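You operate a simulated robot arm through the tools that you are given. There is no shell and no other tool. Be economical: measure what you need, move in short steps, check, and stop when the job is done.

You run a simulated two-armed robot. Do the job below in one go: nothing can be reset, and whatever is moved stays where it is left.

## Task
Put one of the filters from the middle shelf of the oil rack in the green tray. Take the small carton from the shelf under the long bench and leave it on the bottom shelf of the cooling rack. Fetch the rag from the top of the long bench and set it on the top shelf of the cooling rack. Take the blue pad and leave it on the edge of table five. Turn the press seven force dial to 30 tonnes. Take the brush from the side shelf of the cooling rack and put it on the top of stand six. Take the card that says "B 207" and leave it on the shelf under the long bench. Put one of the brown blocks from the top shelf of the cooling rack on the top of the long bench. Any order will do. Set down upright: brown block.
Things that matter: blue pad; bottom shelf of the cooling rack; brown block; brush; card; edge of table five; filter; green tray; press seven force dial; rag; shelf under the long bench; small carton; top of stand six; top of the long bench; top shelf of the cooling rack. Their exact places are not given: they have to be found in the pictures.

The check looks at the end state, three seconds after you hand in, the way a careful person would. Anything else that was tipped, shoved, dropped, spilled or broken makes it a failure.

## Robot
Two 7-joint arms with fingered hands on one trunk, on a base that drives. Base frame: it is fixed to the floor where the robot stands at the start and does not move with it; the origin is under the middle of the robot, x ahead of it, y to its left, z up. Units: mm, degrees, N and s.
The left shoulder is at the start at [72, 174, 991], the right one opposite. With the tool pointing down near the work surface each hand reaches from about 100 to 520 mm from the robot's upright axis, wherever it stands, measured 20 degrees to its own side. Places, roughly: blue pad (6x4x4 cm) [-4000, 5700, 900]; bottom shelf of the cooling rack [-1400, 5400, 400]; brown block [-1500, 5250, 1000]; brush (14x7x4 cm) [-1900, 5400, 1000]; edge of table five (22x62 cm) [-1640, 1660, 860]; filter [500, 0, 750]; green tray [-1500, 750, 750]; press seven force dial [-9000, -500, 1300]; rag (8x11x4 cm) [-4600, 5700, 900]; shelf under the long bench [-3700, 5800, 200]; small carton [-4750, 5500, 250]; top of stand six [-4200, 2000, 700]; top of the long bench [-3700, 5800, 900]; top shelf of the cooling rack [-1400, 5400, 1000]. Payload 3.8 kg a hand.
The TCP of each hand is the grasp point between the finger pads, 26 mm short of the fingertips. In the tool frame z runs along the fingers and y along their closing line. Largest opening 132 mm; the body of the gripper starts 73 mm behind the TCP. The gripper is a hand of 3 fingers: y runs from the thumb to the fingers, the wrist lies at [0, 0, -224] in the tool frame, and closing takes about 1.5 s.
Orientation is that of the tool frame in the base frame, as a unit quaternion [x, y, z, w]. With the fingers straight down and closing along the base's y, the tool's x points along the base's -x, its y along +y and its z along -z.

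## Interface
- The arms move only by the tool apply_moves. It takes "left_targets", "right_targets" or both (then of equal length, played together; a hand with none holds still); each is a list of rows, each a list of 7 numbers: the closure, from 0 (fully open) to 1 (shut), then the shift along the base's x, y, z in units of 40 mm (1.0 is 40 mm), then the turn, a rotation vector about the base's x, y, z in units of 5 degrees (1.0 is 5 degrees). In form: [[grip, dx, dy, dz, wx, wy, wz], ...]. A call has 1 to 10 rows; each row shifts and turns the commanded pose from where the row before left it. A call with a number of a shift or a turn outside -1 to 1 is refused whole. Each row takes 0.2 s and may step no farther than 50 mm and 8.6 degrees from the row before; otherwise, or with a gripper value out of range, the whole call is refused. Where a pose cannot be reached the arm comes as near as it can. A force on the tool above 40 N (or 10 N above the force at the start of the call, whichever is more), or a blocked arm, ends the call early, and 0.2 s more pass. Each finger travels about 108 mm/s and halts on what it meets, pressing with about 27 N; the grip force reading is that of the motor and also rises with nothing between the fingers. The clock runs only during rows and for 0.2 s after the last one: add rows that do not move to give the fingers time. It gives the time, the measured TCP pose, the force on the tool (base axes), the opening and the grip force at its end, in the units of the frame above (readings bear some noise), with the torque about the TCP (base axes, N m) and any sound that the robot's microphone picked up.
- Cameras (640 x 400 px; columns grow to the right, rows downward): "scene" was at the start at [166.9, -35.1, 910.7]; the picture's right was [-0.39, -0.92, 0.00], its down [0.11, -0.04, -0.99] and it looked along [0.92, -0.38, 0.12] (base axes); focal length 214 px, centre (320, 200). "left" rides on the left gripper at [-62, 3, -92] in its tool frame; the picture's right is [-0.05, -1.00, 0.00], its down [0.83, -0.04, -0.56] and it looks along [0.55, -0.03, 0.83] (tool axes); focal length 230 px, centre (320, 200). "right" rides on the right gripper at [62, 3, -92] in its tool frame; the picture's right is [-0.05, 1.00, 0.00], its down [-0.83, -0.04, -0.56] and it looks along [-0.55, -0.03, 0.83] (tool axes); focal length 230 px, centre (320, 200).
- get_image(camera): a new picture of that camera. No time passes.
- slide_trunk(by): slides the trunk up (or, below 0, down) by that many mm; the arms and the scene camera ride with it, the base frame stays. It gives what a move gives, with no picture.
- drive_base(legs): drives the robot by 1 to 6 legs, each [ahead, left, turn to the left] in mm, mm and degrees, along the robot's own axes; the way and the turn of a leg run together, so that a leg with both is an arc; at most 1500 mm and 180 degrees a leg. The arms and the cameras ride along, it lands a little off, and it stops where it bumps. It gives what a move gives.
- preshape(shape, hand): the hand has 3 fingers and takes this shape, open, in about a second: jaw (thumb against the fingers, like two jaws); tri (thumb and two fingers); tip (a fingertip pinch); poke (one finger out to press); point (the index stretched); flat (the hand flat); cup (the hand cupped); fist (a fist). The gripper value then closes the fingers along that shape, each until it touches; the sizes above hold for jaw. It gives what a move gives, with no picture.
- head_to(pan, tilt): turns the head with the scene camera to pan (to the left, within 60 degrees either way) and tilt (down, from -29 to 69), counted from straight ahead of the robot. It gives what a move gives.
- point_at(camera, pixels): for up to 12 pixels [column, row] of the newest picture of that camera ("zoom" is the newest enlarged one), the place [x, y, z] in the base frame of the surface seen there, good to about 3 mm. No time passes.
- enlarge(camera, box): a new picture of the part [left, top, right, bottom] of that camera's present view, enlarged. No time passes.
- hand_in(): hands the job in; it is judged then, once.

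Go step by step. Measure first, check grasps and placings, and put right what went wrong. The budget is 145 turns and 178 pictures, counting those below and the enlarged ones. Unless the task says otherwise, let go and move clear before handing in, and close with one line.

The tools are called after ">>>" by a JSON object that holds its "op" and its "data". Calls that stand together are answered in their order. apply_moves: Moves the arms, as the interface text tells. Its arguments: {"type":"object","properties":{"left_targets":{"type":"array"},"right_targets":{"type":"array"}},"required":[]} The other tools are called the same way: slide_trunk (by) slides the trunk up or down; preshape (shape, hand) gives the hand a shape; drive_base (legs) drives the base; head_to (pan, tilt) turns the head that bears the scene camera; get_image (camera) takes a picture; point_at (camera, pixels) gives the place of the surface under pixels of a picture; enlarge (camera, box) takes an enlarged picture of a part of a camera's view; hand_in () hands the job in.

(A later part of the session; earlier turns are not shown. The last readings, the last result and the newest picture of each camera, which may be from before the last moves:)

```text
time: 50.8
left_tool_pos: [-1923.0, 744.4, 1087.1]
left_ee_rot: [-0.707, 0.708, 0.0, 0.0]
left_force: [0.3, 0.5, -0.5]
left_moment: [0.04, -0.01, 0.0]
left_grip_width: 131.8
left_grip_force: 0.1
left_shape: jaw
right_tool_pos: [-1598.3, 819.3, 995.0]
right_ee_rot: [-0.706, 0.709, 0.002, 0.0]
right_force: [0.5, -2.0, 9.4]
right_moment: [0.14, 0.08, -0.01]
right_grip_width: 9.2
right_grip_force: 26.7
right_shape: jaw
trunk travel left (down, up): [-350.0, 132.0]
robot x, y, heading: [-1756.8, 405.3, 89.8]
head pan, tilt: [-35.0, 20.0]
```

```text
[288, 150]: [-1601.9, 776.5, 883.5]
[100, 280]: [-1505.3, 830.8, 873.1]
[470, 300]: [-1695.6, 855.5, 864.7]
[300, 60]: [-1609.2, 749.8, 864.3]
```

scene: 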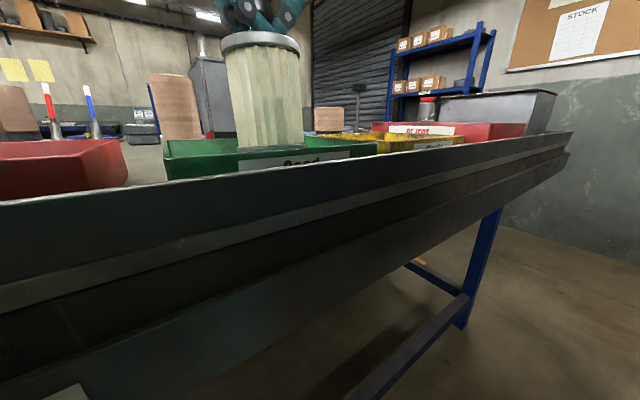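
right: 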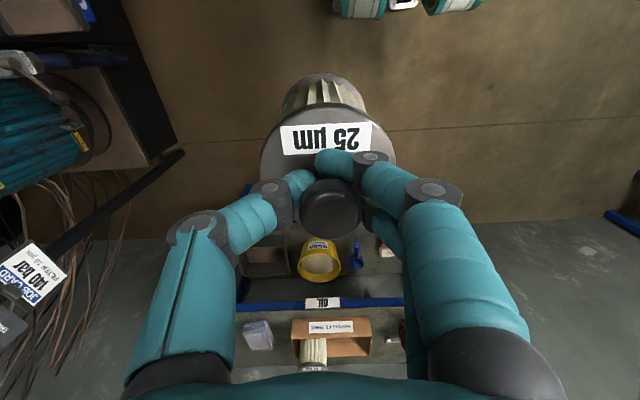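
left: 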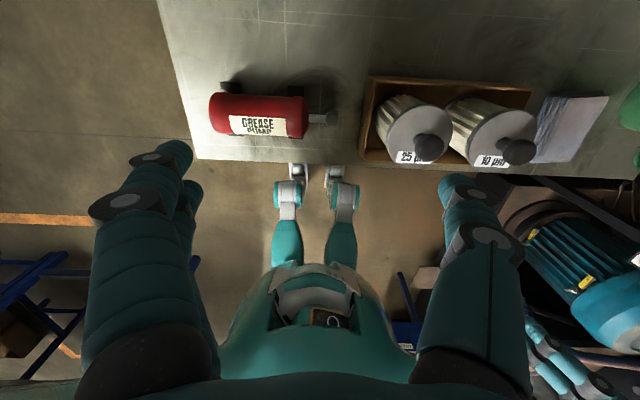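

Contact at z≈995. Release gently and rise.

>>> {"op": "apply_moves", "data": {"right_targets": [[1, 0, 0, 0.04, 0, 0, 0], [0.9, 0, 0, 0, 0, 0, 0], [0.7, 0, 0, 0, 0, 0, 0], [0.5, 0, 0, 0, 0, 0, 0], [0.4, 0, 0, 0, 0, 0, 0], [0.4, 0, 0, 0, 0, 0, 0], [0.4, 0, 0, 0.6, 0, 0, 0], [0.4, 0, 0, 1, 0, 0, 0], [0.4, 0, 0, 1, 0, 0, 0], [0.4, 0, -0.5, 0.5, 0, 0, 0]]}}

>>> {"op": "get_image", "data": {"camera": "scene"}}

>>> {"op": "get_image", "data": {"camera": "right"}}

```text
time: 53.0
left_tool_pos: [-1923.8, 744.0, 1086.4]
left_ee_rot: [-0.707, 0.707, 0.0, 0.001]
left_force: [0.2, 0.3, 0.5]
left_moment: [0.04, 0.0, -0.02]
left_grip_width: 131.7
left_grip_force: 0.1
left_shape: jaw
right_tool_pos: [-1596.8, 798.1, 1121.1]
right_ee_rot: [-0.706, 0.708, 0.001, 0.0]
right_force: [0.4, -0.4, 0.3]
right_moment: [-0.01, 0.0, -0.01]
right_grip_width: 78.8
right_grip_force: 0.0
right_shape: jaw
trunk travel left (down, up): [-350.0, 132.0]
robot x, y, heading: [-1759.1, 403.1, 89.6]
head pan, tilt: [-35.0, 20.0]
```

```text
149 pictures are left
```

scene: 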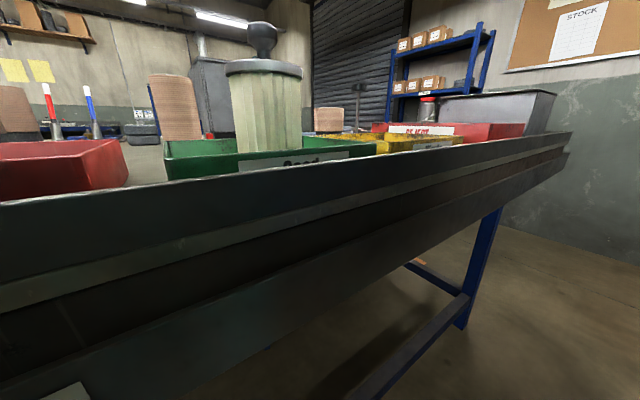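

```text
148 pictures are left
```

right: 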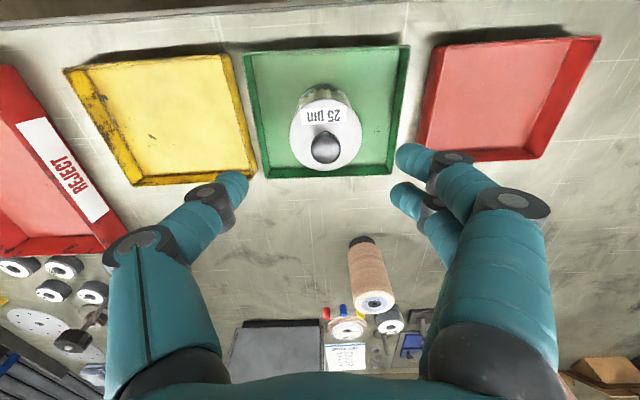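

Filter stands in the green tray. A card-like thing shows at (345,357); enlarge to read it.

>>> {"op": "enlarge", "data": {"camera": "right", "box": [240, 290, 440, 400]}}

>>> {"op": "apply_moves", "data": {"right_targets": [[0, 0, -1, 0, 0, 0, 0], [0, 0, -1, 0, 0, 0, 0], [0, 0, -1, 0, 0, 0, 0], [0, 0, -1, 0, 0, 0, 0]]}}

>>> {"op": "drive_base", "data": {"legs": [[-350, 0, 0]]}}

>>> {"op": "slide_trunk", "data": {"by": 130}}

>>> {"op": "head_to", "data": {"pan": 20, "tilt": 8}}

>>> {"op": "get_image", "data": {"camera": "scene"}}

```text
3.20 times, centred on (340, 345) of right
```

zoom: 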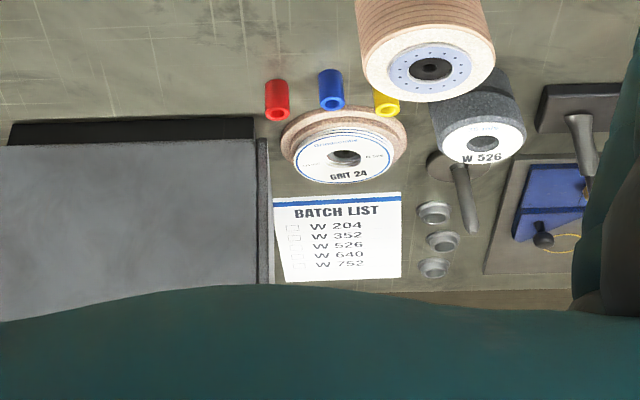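

```text
time: 54.0
left_tool_pos: [-1921.5, 744.5, 1087.3]
left_ee_rot: [-0.707, 0.707, 0.001, 0.0]
left_force: [-0.7, 0.0, 0.1]
left_moment: [0.02, -0.01, 0.0]
left_grip_width: 132.0
left_grip_force: 0.0
left_shape: jaw
right_tool_pos: [-1596.4, 639.3, 1124.6]
right_ee_rot: [-0.706, 0.708, 0.0, 0.0]
right_force: [0.3, 0.3, 0.1]
right_moment: [0.02, -0.01, 0.01]
right_grip_width: 132.0
right_grip_force: 0.0
right_shape: jaw
trunk travel left (down, up): [-350.0, 132.0]
robot x, y, heading: [-1757.0, 403.4, 90.0]
head pan, tilt: [-35.0, 20.0]
```

```text
time: 56.3
left_tool_pos: [-1924.1, 402.9, 1086.8]
left_ee_rot: [-0.705, 0.709, 0.0, 0.0]
left_force: [0.3, -0.1, 0.5]
left_moment: [0.06, -0.01, 0.01]
left_grip_width: 131.6
left_grip_force: 0.0
left_shape: jaw
right_tool_pos: [-1598.1, 299.0, 1123.9]
right_ee_rot: [-0.704, 0.71, 0.0, -0.001]
right_force: [0.2, 0.4, 0.5]
right_moment: [0.02, 0.02, 0.0]
right_grip_width: 131.9
right_grip_force: 0.1
right_shape: jaw
trunk travel left (down, up): [-350.0, 132.0]
robot x, y, heading: [-1759.3, 60.3, 89.7]
head pan, tilt: [-35.0, 20.0]
```

```text
time: 57.8
left_tool_pos: [-1923.6, 404.6, 1214.7]
left_ee_rot: [-0.705, 0.709, 0.0, -0.002]
left_force: [-0.4, -0.4, -0.6]
left_moment: [-0.09, 0.0, 0.0]
left_grip_width: 132.1
left_grip_force: 0.0
left_shape: jaw
right_tool_pos: [-1598.7, 299.1, 1252.2]
right_ee_rot: [-0.705, 0.709, -0.001, -0.001]
right_force: [0.4, 0.2, -0.5]
right_moment: [-0.02, -0.02, -0.02]
right_grip_width: 131.8
right_grip_force: 0.0
right_shape: jaw
trunk travel left (down, up): [-480.0, 2.0]
robot x, y, heading: [-1760.3, 64.8, 89.8]
head pan, tilt: [-35.0, 20.0]
```

```text
time: 59.1
left_tool_pos: [-1923.3, 403.6, 1216.1]
left_ee_rot: [-0.706, 0.709, 0.0, 0.0]
left_force: [-0.5, -0.5, -0.2]
left_moment: [0.01, 0.01, 0.01]
left_grip_width: 131.8
left_grip_force: 0.0
left_shape: jaw
right_tool_pos: [-1598.2, 297.6, 1253.4]
right_ee_rot: [-0.704, 0.71, -0.001, 0.0]
right_force: [0.6, 0.6, -0.7]
right_moment: [0.01, 0.01, 0.01]
right_grip_width: 131.9
right_grip_force: 0.1
right_shape: jaw
trunk travel left (down, up): [-480.0, 2.0]
robot x, y, heading: [-1757.9, 60.7, 89.7]
head pan, tilt: [20.0, 8.0]
```

```text
146 pictures are left
```

scene: 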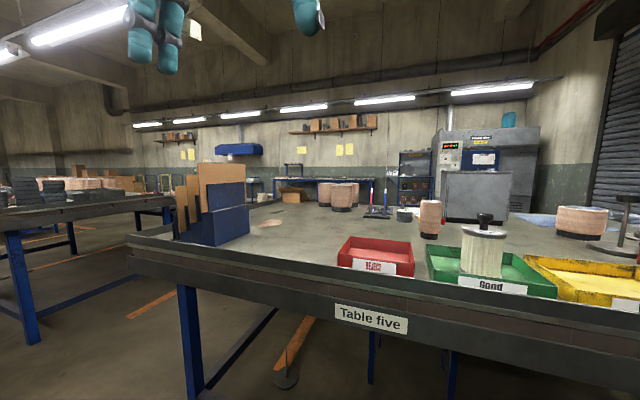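

Looking for a route; measuring the table's left end and the next table.

>>> {"op": "point_at", "data": {"camera": "scene", "pixels": [[132, 255], [185, 380], [30, 325], [160, 205], [172, 222], [135, 310], [415, 175], [440, 160], [320, 195], [235, 240], [170, 185], [70, 310]]}}

>>> {"op": "enlarge", "data": {"camera": "scene", "box": [0, 100, 320, 300]}}

>>> {"op": "enlarge", "data": {"camera": "scene", "box": [230, 100, 550, 260]}}

```text
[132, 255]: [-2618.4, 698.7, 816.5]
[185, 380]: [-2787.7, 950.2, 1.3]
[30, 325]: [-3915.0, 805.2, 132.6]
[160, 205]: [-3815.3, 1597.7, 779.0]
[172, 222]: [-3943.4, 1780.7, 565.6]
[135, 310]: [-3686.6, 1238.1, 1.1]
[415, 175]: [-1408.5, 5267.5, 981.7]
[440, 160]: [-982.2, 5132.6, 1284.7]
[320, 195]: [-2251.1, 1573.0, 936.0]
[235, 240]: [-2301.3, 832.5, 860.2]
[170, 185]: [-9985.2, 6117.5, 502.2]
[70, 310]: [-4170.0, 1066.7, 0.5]
```

```text
2.00 times, centred on (160, 200) of scene
```

zoom: 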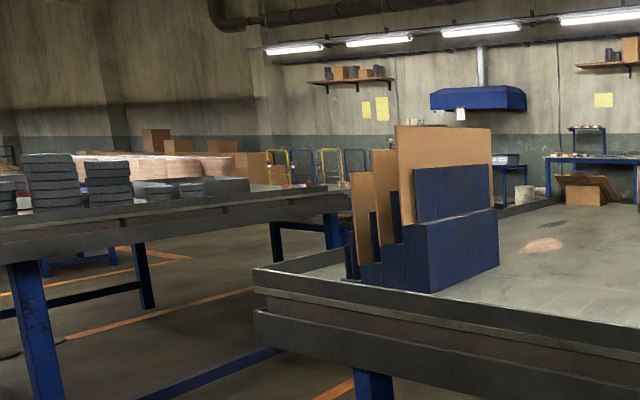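

```text
2.00 times, centred on (390, 180) of scene
```

zoom: 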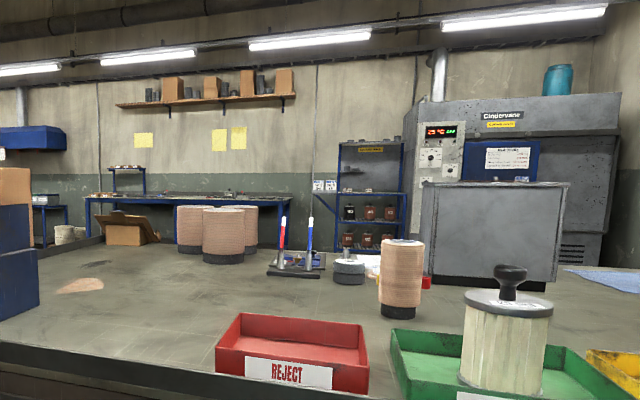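

The aisle between x≈-2700 and -3700 looks clear. Drive left then ahead, then look.

>>> {"op": "drive_base", "data": {"legs": [[0, 1440, 0], [1500, 0, 0], [800, 0, 0]]}}

>>> {"op": "get_image", "data": {"camera": "scene"}}

>>> {"op": "head_to", "data": {"pan": -25, "tilt": 8}}

>>> {"op": "get_image", "data": {"camera": "scene"}}

```text
time: 82.9
left_tool_pos: [-3282.8, 2736.0, 1216.2]
left_ee_rot: [-0.695, 0.719, 0.0, 0.0]
left_force: [0.3, 0.4, -0.1]
left_moment: [0.01, -0.01, 0.01]
left_grip_width: 132.0
left_grip_force: 0.1
left_shape: jaw
right_tool_pos: [-2960.8, 2621.3, 1254.2]
right_ee_rot: [-0.694, 0.72, 0.0, 0.0]
right_force: [0.1, -0.4, 0.4]
right_moment: [0.01, -0.03, 0.03]
right_grip_width: 131.7
right_grip_force: 0.1
right_shape: jaw
trunk travel left (down, up): [-480.0, 2.0]
robot x, y, heading: [-3127.8, 2389.6, 87.8]
head pan, tilt: [20.0, 8.0]
```

```text
143 pictures are left
```

scene: 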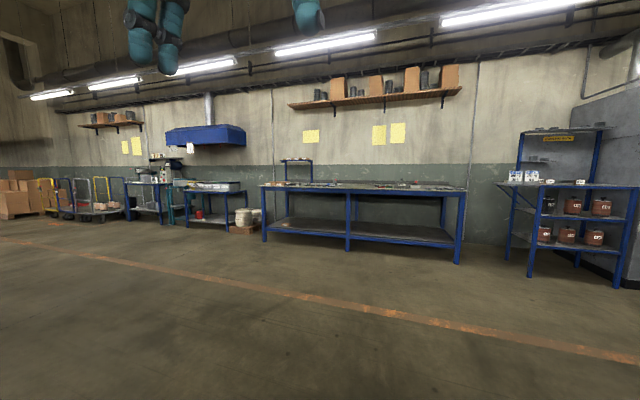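

```text
time: 84.1
left_tool_pos: [-3283.0, 2736.7, 1217.4]
left_ee_rot: [-0.694, 0.72, 0.001, 0.0]
left_force: [0.6, -0.7, -0.5]
left_moment: [0.02, 0.03, -0.01]
left_grip_width: 131.9
left_grip_force: 0.0
left_shape: jaw
right_tool_pos: [-2961.7, 2620.5, 1252.8]
right_ee_rot: [-0.693, 0.721, 0.001, 0.001]
right_force: [0.0, 0.1, 0.9]
right_moment: [0.01, -0.01, -0.01]
right_grip_width: 131.9
right_grip_force: 0.0
right_shape: jaw
trunk travel left (down, up): [-480.0, 2.0]
robot x, y, heading: [-3129.6, 2389.4, 87.8]
head pan, tilt: [-25.0, 8.0]
```

```text
142 pictures are left
```

scene: 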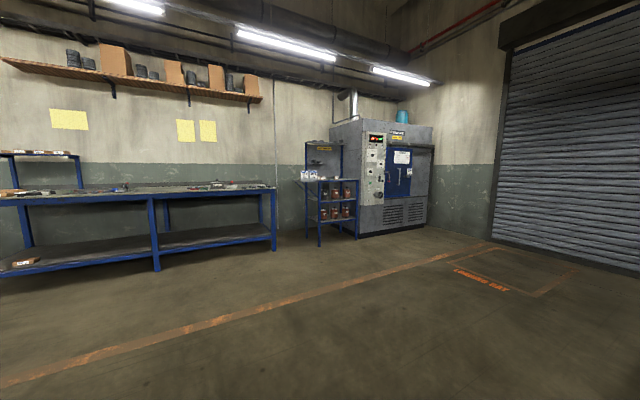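

The long bench and cooling rack are in view. Enlarge both.

>>> {"op": "enlarge", "data": {"camera": "scene", "box": [0, 130, 290, 290]}}

>>> {"op": "enlarge", "data": {"camera": "scene", "box": [280, 120, 440, 250]}}

>>> {"op": "point_at", "data": {"camera": "zoom", "pixels": [[200, 185], [100, 185], [130, 290], [130, 340], [160, 490], [310, 440], [290, 230], [120, 190], [220, 290]]}}

```text
2.21 times, centred on (145, 210) of scene
```

zoom: 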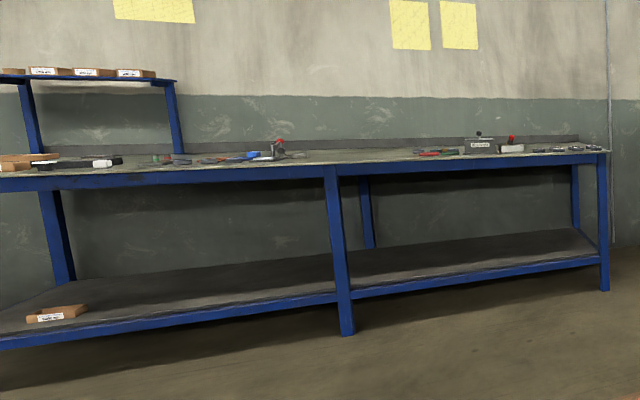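

```text
3.08 times, centred on (360, 185) of scene
```

zoom: 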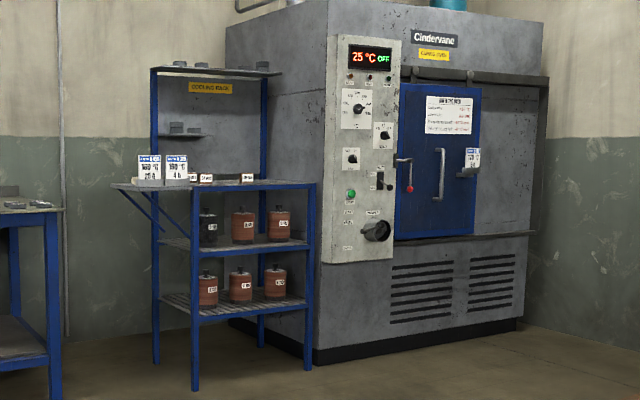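

```text
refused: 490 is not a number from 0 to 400
```

Cooling rack with side shelf carrying cards, blocks, canisters. Drive nearer for a proper look.

>>> {"op": "drive_base", "data": {"legs": [[0, 0, 2], [1500, 0, 0], [400, 0, 0], [0, -1350, 0]]}}

>>> {"op": "head_to", "data": {"pan": 0, "tilt": 12}}

>>> {"op": "get_image", "data": {"camera": "scene"}}

```text
time: 105.4
left_tool_pos: [-1951.2, 4608.2, 1217.6]
left_ee_rot: [-0.705, 0.709, 0.0, 0.0]
left_force: [0.2, -0.3, 0.3]
left_moment: [0.0, 0.03, 0.0]
left_grip_width: 131.9
left_grip_force: 0.1
left_shape: jaw
right_tool_pos: [-1626.5, 4501.9, 1253.1]
right_ee_rot: [-0.704, 0.71, 0.0, 0.0]
right_force: [0.1, 0.5, -0.3]
right_moment: [-0.01, 0.0, -0.01]
right_grip_width: 131.8
right_grip_force: 0.1
right_shape: jaw
trunk travel left (down, up): [-480.0, 2.0]
robot x, y, heading: [-1789.7, 4268.0, 89.9]
head pan, tilt: [-25.0, 8.0]
```

```text
time: 106.3
left_tool_pos: [-1950.9, 4608.5, 1216.6]
left_ee_rot: [-0.705, 0.709, 0.0, 0.001]
left_force: [0.1, -0.7, 0.0]
left_moment: [0.02, -0.02, -0.03]
left_grip_width: 131.8
left_grip_force: 0.0
left_shape: jaw
right_tool_pos: [-1627.2, 4503.3, 1253.6]
right_ee_rot: [-0.704, 0.71, 0.0, 0.0]
right_force: [0.4, -0.1, 0.1]
right_moment: [0.04, -0.01, 0.01]
right_grip_width: 131.8
right_grip_force: 0.0
right_shape: jaw
trunk travel left (down, up): [-480.0, 2.0]
robot x, y, heading: [-1785.2, 4266.3, 89.7]
head pan, tilt: [0.0, 12.0]
```

```text
139 pictures are left
```

scene: 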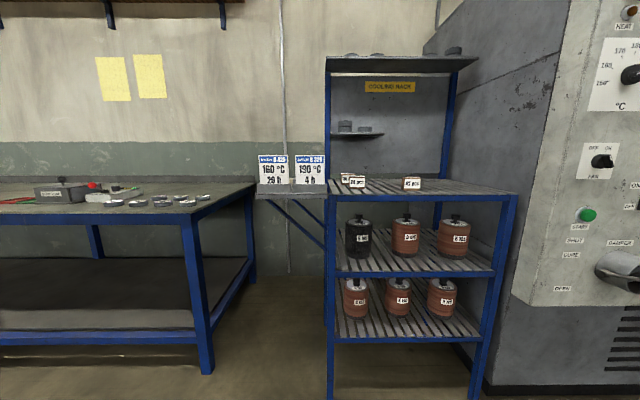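

>>> {"op": "enlarge", "data": {"camera": "scene", "box": [240, 140, 440, 265]}}

>>> {"op": "point_at", "data": {"camera": "zoom", "pixels": [[100, 95], [220, 100], [100, 150], [220, 150], [375, 130], [335, 120], [550, 135], [450, 170], [150, 190], [450, 300], [380, 300], [60, 160]]}}

>>> {"op": "enlarge", "data": {"camera": "scene", "box": [300, 220, 540, 370]}}

>>> {"op": "point_at", "data": {"camera": "zoom", "pixels": [[250, 300], [150, 320], [200, 140], [350, 230], [450, 290], [130, 200]]}}

```text
3.20 times, centred on (340, 202) of scene
```

zoom: 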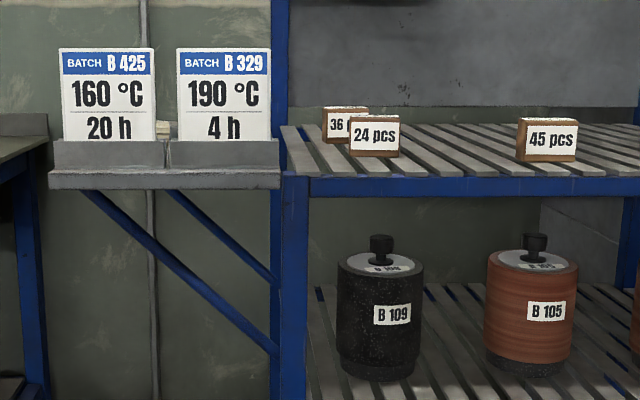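

```text
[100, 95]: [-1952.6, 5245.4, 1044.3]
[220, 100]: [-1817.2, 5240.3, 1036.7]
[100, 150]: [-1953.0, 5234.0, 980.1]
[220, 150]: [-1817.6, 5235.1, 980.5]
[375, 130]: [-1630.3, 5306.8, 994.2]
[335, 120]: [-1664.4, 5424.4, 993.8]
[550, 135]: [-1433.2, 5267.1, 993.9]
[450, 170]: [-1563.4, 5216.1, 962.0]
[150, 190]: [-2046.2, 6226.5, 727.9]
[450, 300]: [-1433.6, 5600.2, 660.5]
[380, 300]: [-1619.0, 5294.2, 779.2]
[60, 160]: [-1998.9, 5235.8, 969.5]
```

```text
2.67 times, centred on (420, 295) of scene
```

zoom: 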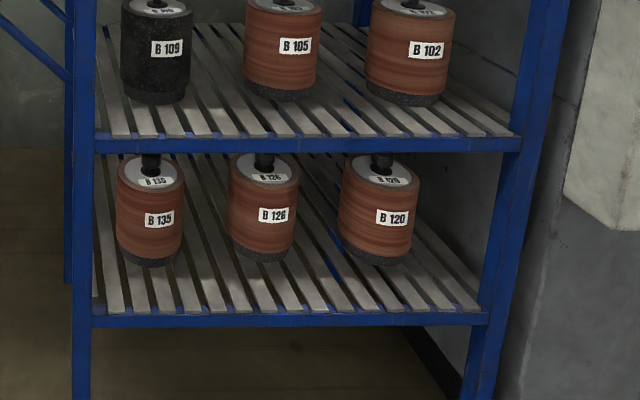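

```text
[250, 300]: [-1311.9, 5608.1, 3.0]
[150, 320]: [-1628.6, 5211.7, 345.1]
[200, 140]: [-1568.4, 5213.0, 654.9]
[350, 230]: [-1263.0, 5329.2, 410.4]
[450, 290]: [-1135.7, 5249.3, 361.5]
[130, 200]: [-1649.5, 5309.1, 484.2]
```

Blocks "24 pcs", "36", "45 pcs" stand on the top shelf; the brush hides behind the cards B 425/B 329. Look at the oven's card for "B 207", and measure the boards above.

>>> {"op": "point_at", "data": {"camera": "scene", "pixels": [[330, 70], [470, 65], [400, 60], [350, 135], [375, 135], [330, 110], [450, 110], [330, 60], [510, 198], [340, 195]]}}

>>> {"op": "head_to", "data": {"pan": -45, "tilt": 5}}

>>> {"op": "get_image", "data": {"camera": "scene"}}

>>> {"op": "head_to", "data": {"pan": 45, "tilt": 12}}

>>> {"op": "get_image", "data": {"camera": "scene"}}

```text
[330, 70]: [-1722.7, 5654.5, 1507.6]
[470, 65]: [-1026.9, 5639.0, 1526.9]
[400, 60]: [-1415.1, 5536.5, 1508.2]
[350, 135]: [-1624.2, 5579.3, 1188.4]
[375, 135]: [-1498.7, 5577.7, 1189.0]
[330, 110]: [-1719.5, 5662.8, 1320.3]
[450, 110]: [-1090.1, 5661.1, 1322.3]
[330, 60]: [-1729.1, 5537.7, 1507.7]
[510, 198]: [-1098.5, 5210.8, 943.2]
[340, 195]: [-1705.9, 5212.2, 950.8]
```

```text
time: 107.5
left_tool_pos: [-1951.9, 4607.5, 1215.9]
left_ee_rot: [-0.704, 0.71, 0.0, 0.001]
left_force: [0.1, -0.1, 0.0]
left_moment: [0.03, 0.01, 0.03]
left_grip_width: 132.0
left_grip_force: 0.1
left_shape: jaw
right_tool_pos: [-1627.5, 4504.1, 1253.0]
right_ee_rot: [-0.704, 0.711, 0.001, 0.0]
right_force: [-0.4, 0.5, -0.3]
right_moment: [0.0, -0.01, 0.0]
right_grip_width: 132.0
right_grip_force: 0.1
right_shape: jaw
trunk travel left (down, up): [-480.0, 2.0]
robot x, y, heading: [-1788.6, 4266.5, 89.4]
head pan, tilt: [-45.0, 5.0]
```

```text
136 pictures are left
```

scene: 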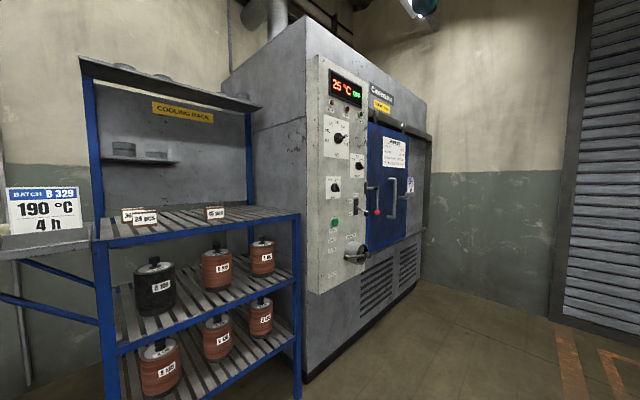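

```text
time: 109.1
left_tool_pos: [-1952.9, 4607.5, 1216.9]
left_ee_rot: [-0.705, 0.709, 0.0, 0.0]
left_force: [0.0, -0.3, -0.2]
left_moment: [-0.01, 0.03, 0.01]
left_grip_width: 131.7
left_grip_force: 0.2
left_shape: jaw
right_tool_pos: [-1626.5, 4503.1, 1253.2]
right_ee_rot: [-0.704, 0.71, -0.001, 0.0]
right_force: [0.4, 0.2, 0.2]
right_moment: [-0.02, 0.01, 0.01]
right_grip_width: 132.0
right_grip_force: 0.1
right_shape: jaw
trunk travel left (down, up): [-480.0, 2.0]
robot x, y, heading: [-1782.3, 4267.5, 89.6]
head pan, tilt: [45.0, 12.0]
```

```text
135 pictures are left
```

scene: 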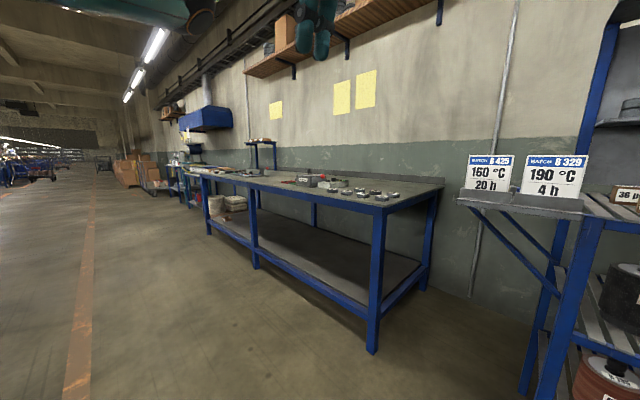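

Check the card on the oven door (pixel 410,185 of the right view).

>>> {"op": "head_to", "data": {"pan": -45, "tilt": 5}}

>>> {"op": "enlarge", "data": {"camera": "scene", "box": [370, 140, 450, 220]}}

>>> {"op": "point_at", "data": {"camera": "scene", "pixels": [[411, 185], [411, 192], [365, 200], [350, 255]]}}

```text
time: 110.8
left_tool_pos: [-1952.1, 4607.2, 1217.1]
left_ee_rot: [-0.705, 0.709, 0.0, 0.001]
left_force: [0.1, -0.1, 0.0]
left_moment: [0.0, -0.01, -0.03]
left_grip_width: 131.9
left_grip_force: 0.1
left_shape: jaw
right_tool_pos: [-1626.5, 4502.7, 1253.3]
right_ee_rot: [-0.705, 0.71, 0.0, 0.0]
right_force: [0.7, 0.1, 1.3]
right_moment: [0.04, -0.03, 0.02]
right_grip_width: 132.1
right_grip_force: 0.1
right_shape: jaw
trunk travel left (down, up): [-480.0, 2.0]
robot x, y, heading: [-1790.4, 4269.8, 89.4]
head pan, tilt: [-45.0, 5.0]
```

```text
5.00 times, centred on (410, 180) of scene
```

zoom: 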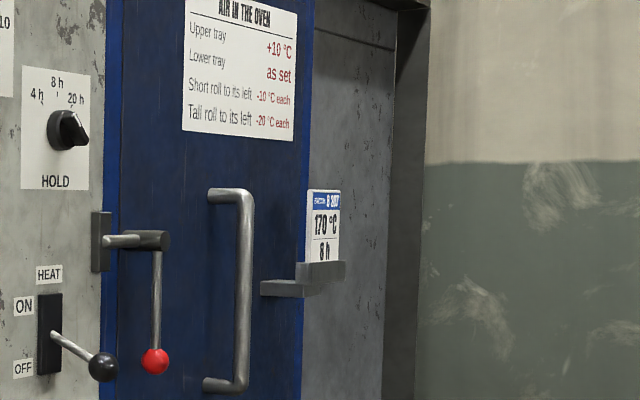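

```text
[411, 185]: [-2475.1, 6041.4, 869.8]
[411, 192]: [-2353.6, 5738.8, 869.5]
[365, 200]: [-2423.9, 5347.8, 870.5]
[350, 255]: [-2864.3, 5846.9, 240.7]
```

B 207 is the card in the holder by the oven door. Measure it.

>>> {"op": "get_image", "data": {"camera": "scene"}}

>>> {"op": "point_at", "data": {"camera": "scene", "pixels": [[410, 182], [411, 188], [407, 195], [395, 188], [425, 185], [425, 240], [375, 220], [280, 350]]}}

```text
133 pictures are left
```

scene: 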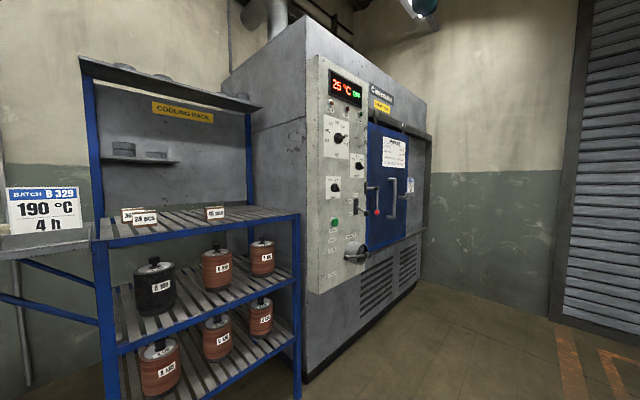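

```text
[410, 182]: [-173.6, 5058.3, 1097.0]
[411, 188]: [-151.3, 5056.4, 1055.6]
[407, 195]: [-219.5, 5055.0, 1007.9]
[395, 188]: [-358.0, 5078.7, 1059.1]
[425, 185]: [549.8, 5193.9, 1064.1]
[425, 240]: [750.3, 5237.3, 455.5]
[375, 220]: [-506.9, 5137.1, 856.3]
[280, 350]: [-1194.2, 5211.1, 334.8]
```

Card B 207 is near (-165,5057,1050–1100). Drive in front of it, target to the right of the robot's centre.

>>> {"op": "drive_base", "data": {"legs": [[0, -1490, 0], [200, 0, 0]]}}

>>> {"op": "head_to", "data": {"pan": -15, "tilt": 5}}

>>> {"op": "get_image", "data": {"camera": "scene"}}

```text
time: 125.4
left_tool_pos: [-426.9, 4784.1, 1217.9]
left_ee_rot: [-0.698, 0.716, 0.0, 0.001]
left_force: [0.5, -0.7, 0.0]
left_moment: [0.04, 0.0, -0.02]
left_grip_width: 131.7
left_grip_force: 0.1
left_shape: jaw
right_tool_pos: [-103.8, 4673.4, 1251.8]
right_ee_rot: [-0.698, 0.716, 0.0, -0.001]
right_force: [0.2, -0.2, -0.4]
right_moment: [0.01, 0.0, 0.0]
right_grip_width: 132.1
right_grip_force: 0.1
right_shape: jaw
trunk travel left (down, up): [-480.0, 2.0]
robot x, y, heading: [-270.7, 4444.1, 88.5]
head pan, tilt: [-45.0, 5.0]
```

```text
time: 126.3
left_tool_pos: [-427.3, 4783.5, 1217.3]
left_ee_rot: [-0.699, 0.715, 0.0, 0.001]
left_force: [0.0, -0.4, -0.4]
left_moment: [0.01, 0.02, 0.0]
left_grip_width: 131.6
left_grip_force: 0.0
left_shape: jaw
right_tool_pos: [-104.8, 4672.9, 1252.7]
right_ee_rot: [-0.698, 0.716, 0.0, 0.001]
right_force: [-0.3, 0.1, -0.1]
right_moment: [0.0, -0.02, 0.01]
right_grip_width: 132.0
right_grip_force: 0.0
right_shape: jaw
trunk travel left (down, up): [-480.0, 2.0]
robot x, y, heading: [-274.8, 4436.6, 88.4]
head pan, tilt: [-15.0, 5.0]
```

```text
132 pictures are left
```

scene: 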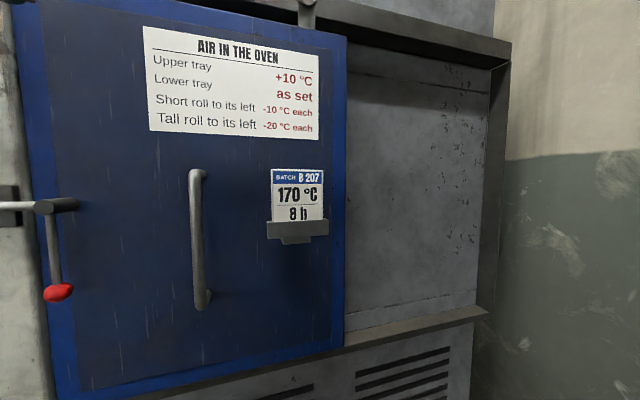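

>>> {"op": "point_at", "data": {"camera": "scene", "pixels": [[273, 172], [320, 172], [297, 195], [298, 215], [270, 230], [325, 228], [297, 240], [260, 150], [260, 205], [197, 240], [335, 180]]}}

>>> {"op": "enlarge", "data": {"camera": "scene", "box": [240, 145, 360, 265]}}

```text
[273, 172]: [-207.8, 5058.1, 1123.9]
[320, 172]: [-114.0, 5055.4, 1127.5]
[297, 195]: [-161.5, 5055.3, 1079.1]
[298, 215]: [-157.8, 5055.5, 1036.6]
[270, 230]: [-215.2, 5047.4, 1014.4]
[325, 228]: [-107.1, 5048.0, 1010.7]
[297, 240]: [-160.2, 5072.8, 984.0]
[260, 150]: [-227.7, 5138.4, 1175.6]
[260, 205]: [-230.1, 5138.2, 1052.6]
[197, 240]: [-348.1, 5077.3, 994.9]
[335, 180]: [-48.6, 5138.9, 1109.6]
```

```text
3.33 times, centred on (300, 205) of scene
```

zoom: 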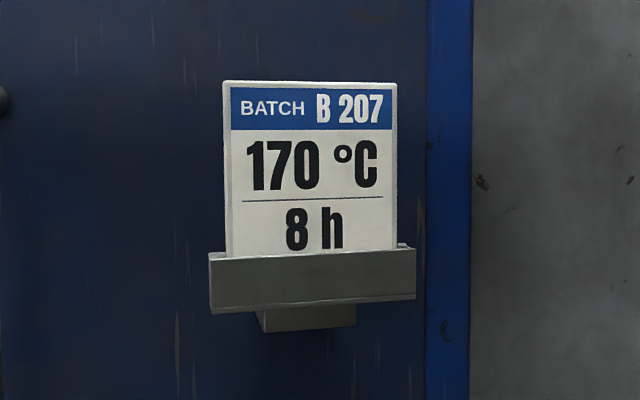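

Card: x −210..−113, y 5057, top z 1130, door 80 mm behind. Turn the right hand 90° about z so it closes across the card, and pull the left hand back.

>>> {"op": "apply_moves", "data": {"right_targets": [[0.4, 0, 0, 0, 0, 0, 1], [0.4, 0, 0, 0, 0, 0, 1], [0.4, 0, 0, 0, 0, 0, 1], [0.4, 0, 0, 0, 0, 0, 1], [0.4, 0, 0, 0, 0, 0, 1], [0.4, 0, 0, 0, 0, 0, 1], [0.4, 0, 0, 0, 0, 0, 1], [0.4, 0, 0, 0, 0, 0, 1], [0.4, 0, 0, 0, 0, 0, 1]], "left_targets": [[0, 0, -0.6, 0, 0, 0, 0], [0, 0, -0.6, 0, 0, 0, 0], [0, 0, -0.6, 0, 0, 0, 0], [0, 0, -0.6, 0, 0, 0, 0], [0, 0, -0.6, 0, 0, 0, 0], [0, 0, -0.6, 0, 0, 0, 0], [0, 0, 0, 0, 0, 0, 0], [0, 0, 0, 0, 0, 0, 0], [0, 0, 0, 0, 0, 0, 0]]}}

>>> {"op": "apply_moves", "data": {"right_targets": [[0.4, 0, 0, 0, 0, 0, 1], [0.4, 0, 0, 0, 0, 0, 1], [0.4, 0, 0, 0, 0, 0, 1], [0.4, 0, 0, 0, 0, 0, 1], [0.4, 0, 0, 0, 0, 0, 1], [0.4, 0, 0, 0, 0, 0, 1], [0.4, 0, 0, 0, 0, 0, 1], [0.4, 0, 0, 0, 0, 0, 1], [0.4, 0, 0, 0, 0, 0, 1]]}}

```text
time: 128.3
left_tool_pos: [-426.5, 4639.7, 1218.7]
left_ee_rot: [-0.699, 0.716, 0.001, 0.0]
left_force: [-0.5, -0.3, 0.6]
left_moment: [0.01, 0.02, 0.01]
left_grip_width: 132.2
left_grip_force: 0.1
left_shape: jaw
right_tool_pos: [-103.8, 4673.4, 1254.7]
right_ee_rot: [0.919, -0.394, 0.0, 0.0]
right_force: [0.7, 0.6, 0.3]
right_moment: [-0.01, 0.0, 0.03]
right_grip_width: 80.0
right_grip_force: 0.1
right_shape: jaw
trunk travel left (down, up): [-480.0, 2.0]
robot x, y, heading: [-269.3, 4441.1, 88.4]
head pan, tilt: [-15.0, 5.0]
```

```text
time: 130.3
left_tool_pos: [-427.1, 4641.2, 1217.9]
left_ee_rot: [-0.698, 0.716, 0.001, 0.001]
left_force: [-0.2, -0.5, 0.1]
left_moment: [-0.01, 0.0, -0.01]
left_grip_width: 131.8
left_grip_force: 0.0
left_shape: jaw
right_tool_pos: [-104.4, 4673.6, 1253.6]
right_ee_rot: [1.0, -0.012, 0.001, 0.0]
right_force: [-0.2, -0.4, 0.2]
right_moment: [0.01, 0.01, 0.02]
right_grip_width: 79.6
right_grip_force: 0.1
right_shape: jaw
trunk travel left (down, up): [-480.0, 2.0]
robot x, y, heading: [-263.8, 4441.5, 88.6]
head pan, tilt: [-15.0, 5.0]
```

Rotated well. Drive in.

>>> {"op": "drive_base", "data": {"legs": [[230, 45, 1]]}}

>>> {"op": "get_image", "data": {"camera": "scene"}}

>>> {"op": "get_image", "data": {"camera": "right"}}

```text
time: 132.1
left_tool_pos: [-469.6, 4868.5, 1218.4]
left_ee_rot: [-0.702, 0.712, 0.001, 0.002]
left_force: [0.5, 0.0, 0.9]
left_moment: [-0.01, -0.01, -0.01]
left_grip_width: 132.0
left_grip_force: 0.0
left_shape: jaw
right_tool_pos: [-146.9, 4907.4, 1253.2]
right_ee_rot: [1.0, -0.006, 0.0, 0.001]
right_force: [0.1, 0.2, 0.6]
right_moment: [0.0, -0.02, 0.01]
right_grip_width: 80.0
right_grip_force: 0.0
right_shape: jaw
trunk travel left (down, up): [-480.0, 2.0]
robot x, y, heading: [-307.4, 4671.6, 89.1]
head pan, tilt: [-15.0, 5.0]
```

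```text
130 pictures are left
```

scene: 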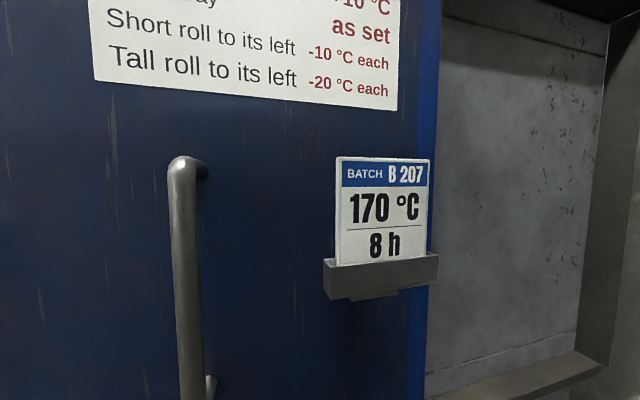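

```text
129 pictures are left
```

right: 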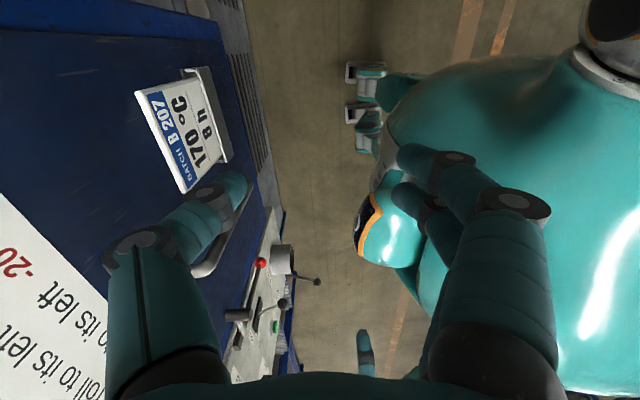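

Move right hand over the card.

>>> {"op": "apply_moves", "data": {"right_targets": [[0.4, -0.35, 0.9, 0, 0, 0, 0], [0.4, 0, 0.95, 0, 0, 0, 0], [0.4, 0, 0.95, 0, 0, 0, 0], [0.4, 0, 0.94, 0, 0, 0, 0], [0.4, 0, 0, -0.8, 0, 0, 0], [0.4, 0, 0, 0, 0, 0, 0]]}}

>>> {"op": "get_image", "data": {"camera": "scene"}}

>>> {"op": "get_image", "data": {"camera": "right"}}

```text
time: 133.5
left_tool_pos: [-470.1, 4869.8, 1216.8]
left_ee_rot: [-0.703, 0.711, 0.0, 0.0]
left_force: [0.0, -0.1, 0.0]
left_moment: [-0.03, -0.02, 0.01]
left_grip_width: 132.1
left_grip_force: 0.0
left_shape: jaw
right_tool_pos: [-140.1, 4990.6, 1225.3]
right_ee_rot: [1.0, -0.006, 0.0, 0.0]
right_force: [-0.5, 0.4, -0.3]
right_moment: [-0.07, 0.02, 0.0]
right_grip_width: 79.3
right_grip_force: 0.0
right_shape: jaw
right hand out of reach, approached as far as the arm can: row 2, 3, 4
trunk travel left (down, up): [-480.0, 2.0]
robot x, y, heading: [-310.5, 4673.5, 89.4]
head pan, tilt: [-15.0, 5.0]
```

```text
128 pictures are left
```

scene: 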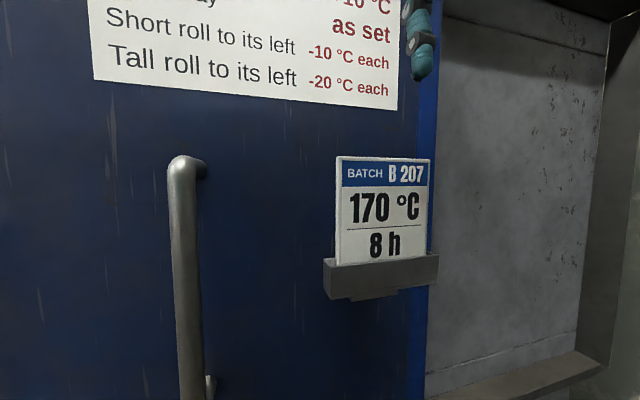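

```text
127 pictures are left
```

right: 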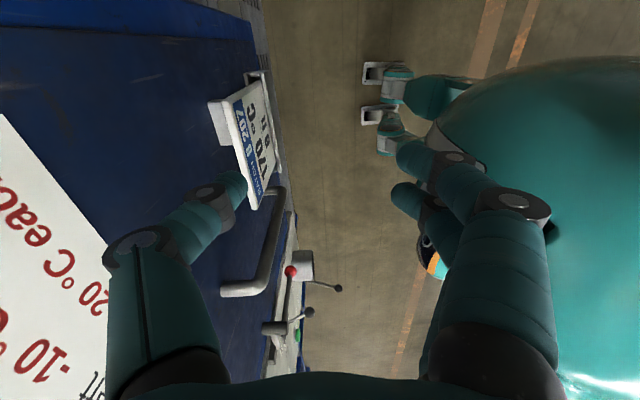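

Short of reach by 67 mm; drive ahead 67 and 20 left so the hand sits over the card.

>>> {"op": "drive_base", "data": {"legs": [[66, 20, 0]]}}

>>> {"op": "get_image", "data": {"camera": "right"}}

>>> {"op": "point_at", "data": {"camera": "right", "pixels": [[250, 130], [260, 110], [255, 165], [235, 120]]}}

```text
time: 134.5
left_tool_pos: [-488.8, 4935.1, 1219.4]
left_ee_rot: [-0.704, 0.711, 0.0, 0.002]
left_force: [-0.8, 0.6, -0.6]
left_moment: [0.0, -0.02, 0.01]
left_grip_width: 131.7
left_grip_force: 0.1
left_shape: jaw
right_tool_pos: [-158.5, 5055.5, 1226.1]
right_ee_rot: [1.0, -0.006, -0.001, -0.002]
right_force: [0.2, 1.0, -0.3]
right_moment: [0.02, -0.01, -0.03]
right_grip_width: 79.6
right_grip_force: 0.1
right_shape: jaw
trunk travel left (down, up): [-480.0, 2.0]
robot x, y, heading: [-329.7, 4739.6, 89.3]
head pan, tilt: [-15.0, 5.0]
```

```text
126 pictures are left
```

right: 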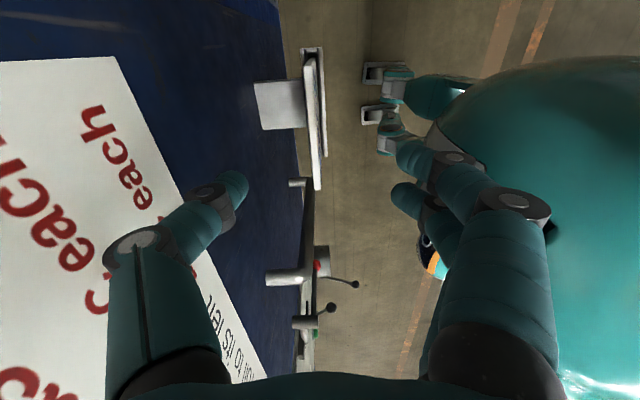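

```text
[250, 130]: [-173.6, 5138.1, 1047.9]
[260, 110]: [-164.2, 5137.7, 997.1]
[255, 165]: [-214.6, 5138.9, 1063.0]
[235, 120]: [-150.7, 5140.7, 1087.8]
```

Card (column ≈318) is centred between the fingers. Descend and close.

>>> {"op": "apply_moves", "data": {"right_targets": [[0.4, 0, 0, -1, 0, 0, 0], [0.4, 0, 0, -1, 0, 0, 0], [0.4, 0, 0, -1, 0, 0, 0], [0.4, 0, 0, 0, 0, 0, 0]]}}

>>> {"op": "get_image", "data": {"camera": "scene"}}

>>> {"op": "get_image", "data": {"camera": "right"}}

```text
time: 135.5
left_tool_pos: [-488.1, 4934.9, 1217.7]
left_ee_rot: [-0.703, 0.712, 0.0, 0.001]
left_force: [0.7, -0.8, -0.7]
left_moment: [0.01, 0.0, 0.0]
left_grip_width: 131.9
left_grip_force: 0.1
left_shape: jaw
right_tool_pos: [-159.4, 5054.8, 1104.3]
right_ee_rot: [1.0, -0.005, -0.001, -0.001]
right_force: [0.6, -0.3, 0.1]
right_moment: [-0.02, 0.04, -0.02]
right_grip_width: 79.6
right_grip_force: 0.1
right_shape: jaw
trunk travel left (down, up): [-480.0, 2.0]
robot x, y, heading: [-328.5, 4735.7, 89.3]
head pan, tilt: [-15.0, 5.0]
```

```text
125 pictures are left
```

scene: 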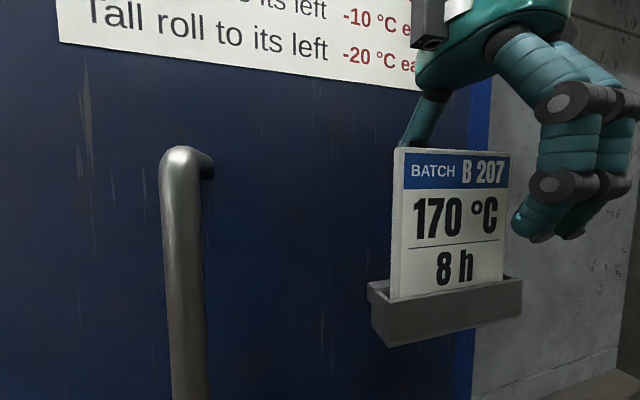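

```text
124 pictures are left
```

right: 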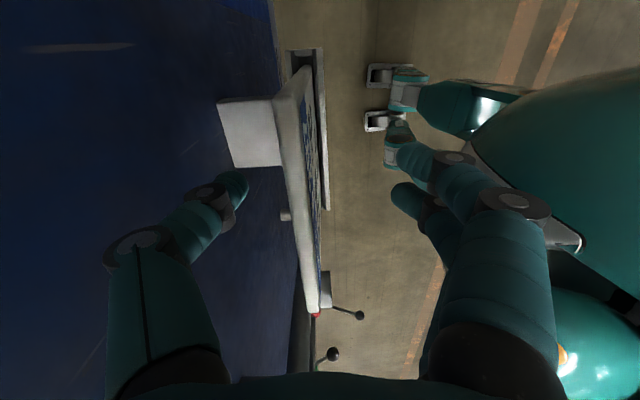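

Good. Close and lift slightly.

>>> {"op": "apply_moves", "data": {"right_targets": [[0.7, 0, 0, 0, 0, 0, 0], [0.9, 0, 0, 0, 0, 0, 0], [1, 0, 0, 0, 0, 0, 0], [1, 0, 0, 0, 0, 0, 0], [1, 0, 0, 0, 0, 0, 0], [1, 0, 0, 0, 0, 0, 0], [1, 0, 0, 0, 0, 0, 0]]}}

>>> {"op": "apply_moves", "data": {"right_targets": [[1, 0, 0, 0.7, 0, 0, 0], [1, 0, 0, 0.9, 0, 0, 0], [1, 0, 0, 0.9, 0, 0, 0], [1, 0, 0, 0.9, 0, 0, 0], [1, 0, 0, 0, 0, 0, 0]]}}

>>> {"op": "get_image", "data": {"camera": "scene"}}

```text
time: 137.1
left_tool_pos: [-488.9, 4934.4, 1217.5]
left_ee_rot: [-0.703, 0.712, 0.001, 0.0]
left_force: [-0.4, -0.4, 0.0]
left_moment: [0.01, -0.01, -0.03]
left_grip_width: 132.0
left_grip_force: 0.1
left_shape: jaw
right_tool_pos: [-159.2, 5055.3, 1104.1]
right_ee_rot: [1.0, -0.006, -0.001, 0.0]
right_force: [0.4, 0.5, 0.2]
right_moment: [0.0, 0.0, 0.03]
right_grip_width: 1.7
right_grip_force: 27.1
right_shape: jaw
trunk travel left (down, up): [-480.0, 2.0]
robot x, y, heading: [-327.1, 4735.0, 89.4]
head pan, tilt: [-15.0, 5.0]
```

```text
time: 138.3
left_tool_pos: [-489.6, 4934.0, 1218.8]
left_ee_rot: [-0.702, 0.712, 0.0, 0.001]
left_force: [-0.1, -0.2, -0.2]
left_moment: [-0.02, -0.03, -0.01]
left_grip_width: 132.1
left_grip_force: 0.0
left_shape: jaw
right_tool_pos: [-158.9, 5056.5, 1243.0]
right_ee_rot: [1.0, -0.006, -0.002, 0.0]
right_force: [0.2, 1.0, -0.7]
right_moment: [-0.05, 0.03, 0.05]
right_grip_width: 1.4
right_grip_force: 27.3
right_shape: jaw
trunk travel left (down, up): [-480.0, 2.0]
robot x, y, heading: [-327.9, 4737.9, 89.1]
head pan, tilt: [-15.0, 5.0]
```

```text
123 pictures are left
```

scene: 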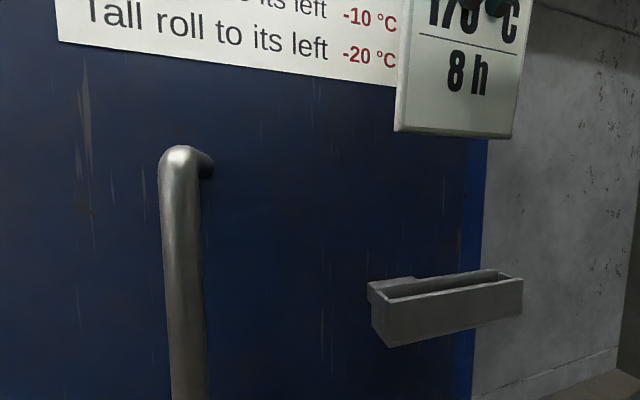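

Card held. Back off, then go to the cooling rack for the "45 pcs" block with the left hand.

>>> {"op": "drive_base", "data": {"legs": [[-350, 0, 0.7], [0, 950, 0], [250, 0, 0]]}}

>>> {"op": "head_to", "data": {"pan": 15, "tilt": 18}}

>>> {"op": "get_image", "data": {"camera": "scene"}}

```text
time: 150.5
left_tool_pos: [-1467.1, 4819.6, 1218.4]
left_ee_rot: [0.708, -0.706, -0.001, -0.001]
left_force: [-0.2, 0.3, 0.7]
left_moment: [-0.03, -0.01, 0.01]
left_grip_width: 131.7
left_grip_force: 0.1
left_shape: jaw
right_tool_pos: [-1138.6, 4946.4, 1243.8]
right_ee_rot: [1.0, 0.002, -0.002, -0.002]
right_force: [-0.2, 0.8, -0.1]
right_moment: [0.0, 0.01, -0.04]
right_grip_width: 1.5
right_grip_force: 26.9
right_shape: jaw
trunk travel left (down, up): [-480.0, 2.0]
robot x, y, heading: [-1305.1, 4626.2, 90.0]
head pan, tilt: [-15.0, 5.0]
```

```text
time: 151.4
left_tool_pos: [-1467.5, 4819.7, 1218.1]
left_ee_rot: [0.708, -0.706, -0.001, -0.001]
left_force: [0.4, 0.5, -0.1]
left_moment: [-0.02, -0.01, 0.02]
left_grip_width: 131.9
left_grip_force: 0.1
left_shape: jaw
right_tool_pos: [-1139.7, 4946.9, 1242.6]
right_ee_rot: [1.0, 0.0, 0.0, -0.001]
right_force: [0.6, 0.2, -1.3]
right_moment: [0.03, 0.0, 0.02]
right_grip_width: 1.7
right_grip_force: 26.9
right_shape: jaw
trunk travel left (down, up): [-480.0, 2.0]
robot x, y, heading: [-1303.4, 4627.3, 90.1]
head pan, tilt: [15.0, 18.0]
```

```text
122 pictures are left
```

scene: 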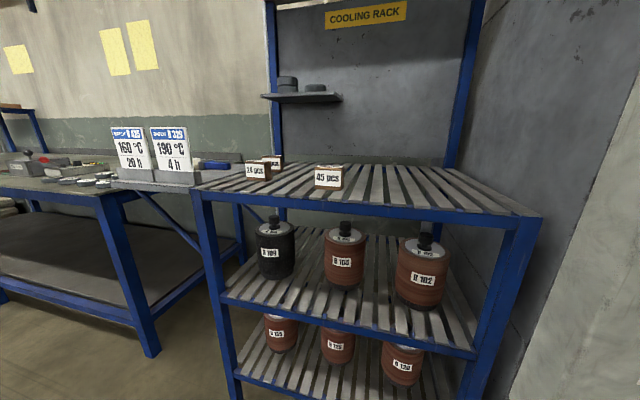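

>>> {"op": "enlarge", "data": {"camera": "scene", "box": [190, 140, 390, 265]}}

>>> {"op": "point_at", "data": {"camera": "scene", "pixels": [[316, 170], [342, 170], [330, 165], [328, 185], [343, 182], [330, 188], [246, 170], [350, 195], [215, 165]]}}

>>> {"op": "enlarge", "data": {"camera": "scene", "box": [90, 110, 250, 210]}}

```text
3.20 times, centred on (290, 202) of scene
```

zoom: 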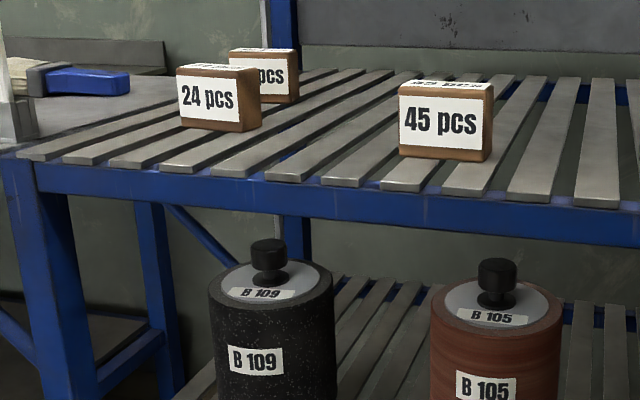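

```text
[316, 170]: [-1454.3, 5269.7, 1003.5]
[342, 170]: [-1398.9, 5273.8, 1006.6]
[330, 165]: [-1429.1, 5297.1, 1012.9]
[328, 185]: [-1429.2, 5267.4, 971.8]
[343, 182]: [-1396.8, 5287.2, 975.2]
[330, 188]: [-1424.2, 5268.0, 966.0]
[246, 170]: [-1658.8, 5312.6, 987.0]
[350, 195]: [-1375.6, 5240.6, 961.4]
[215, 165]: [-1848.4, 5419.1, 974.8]
```

```text
4.00 times, centred on (170, 160) of scene
```

zoom: 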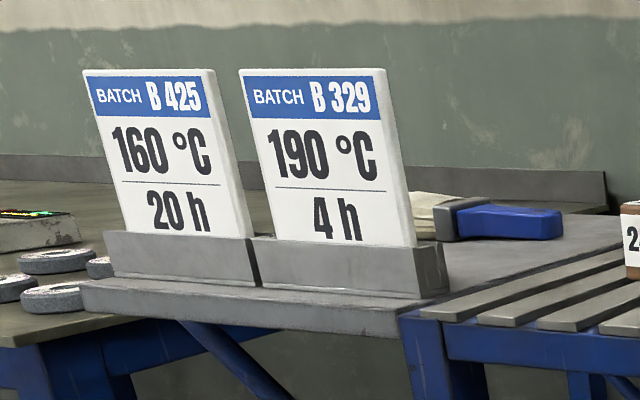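

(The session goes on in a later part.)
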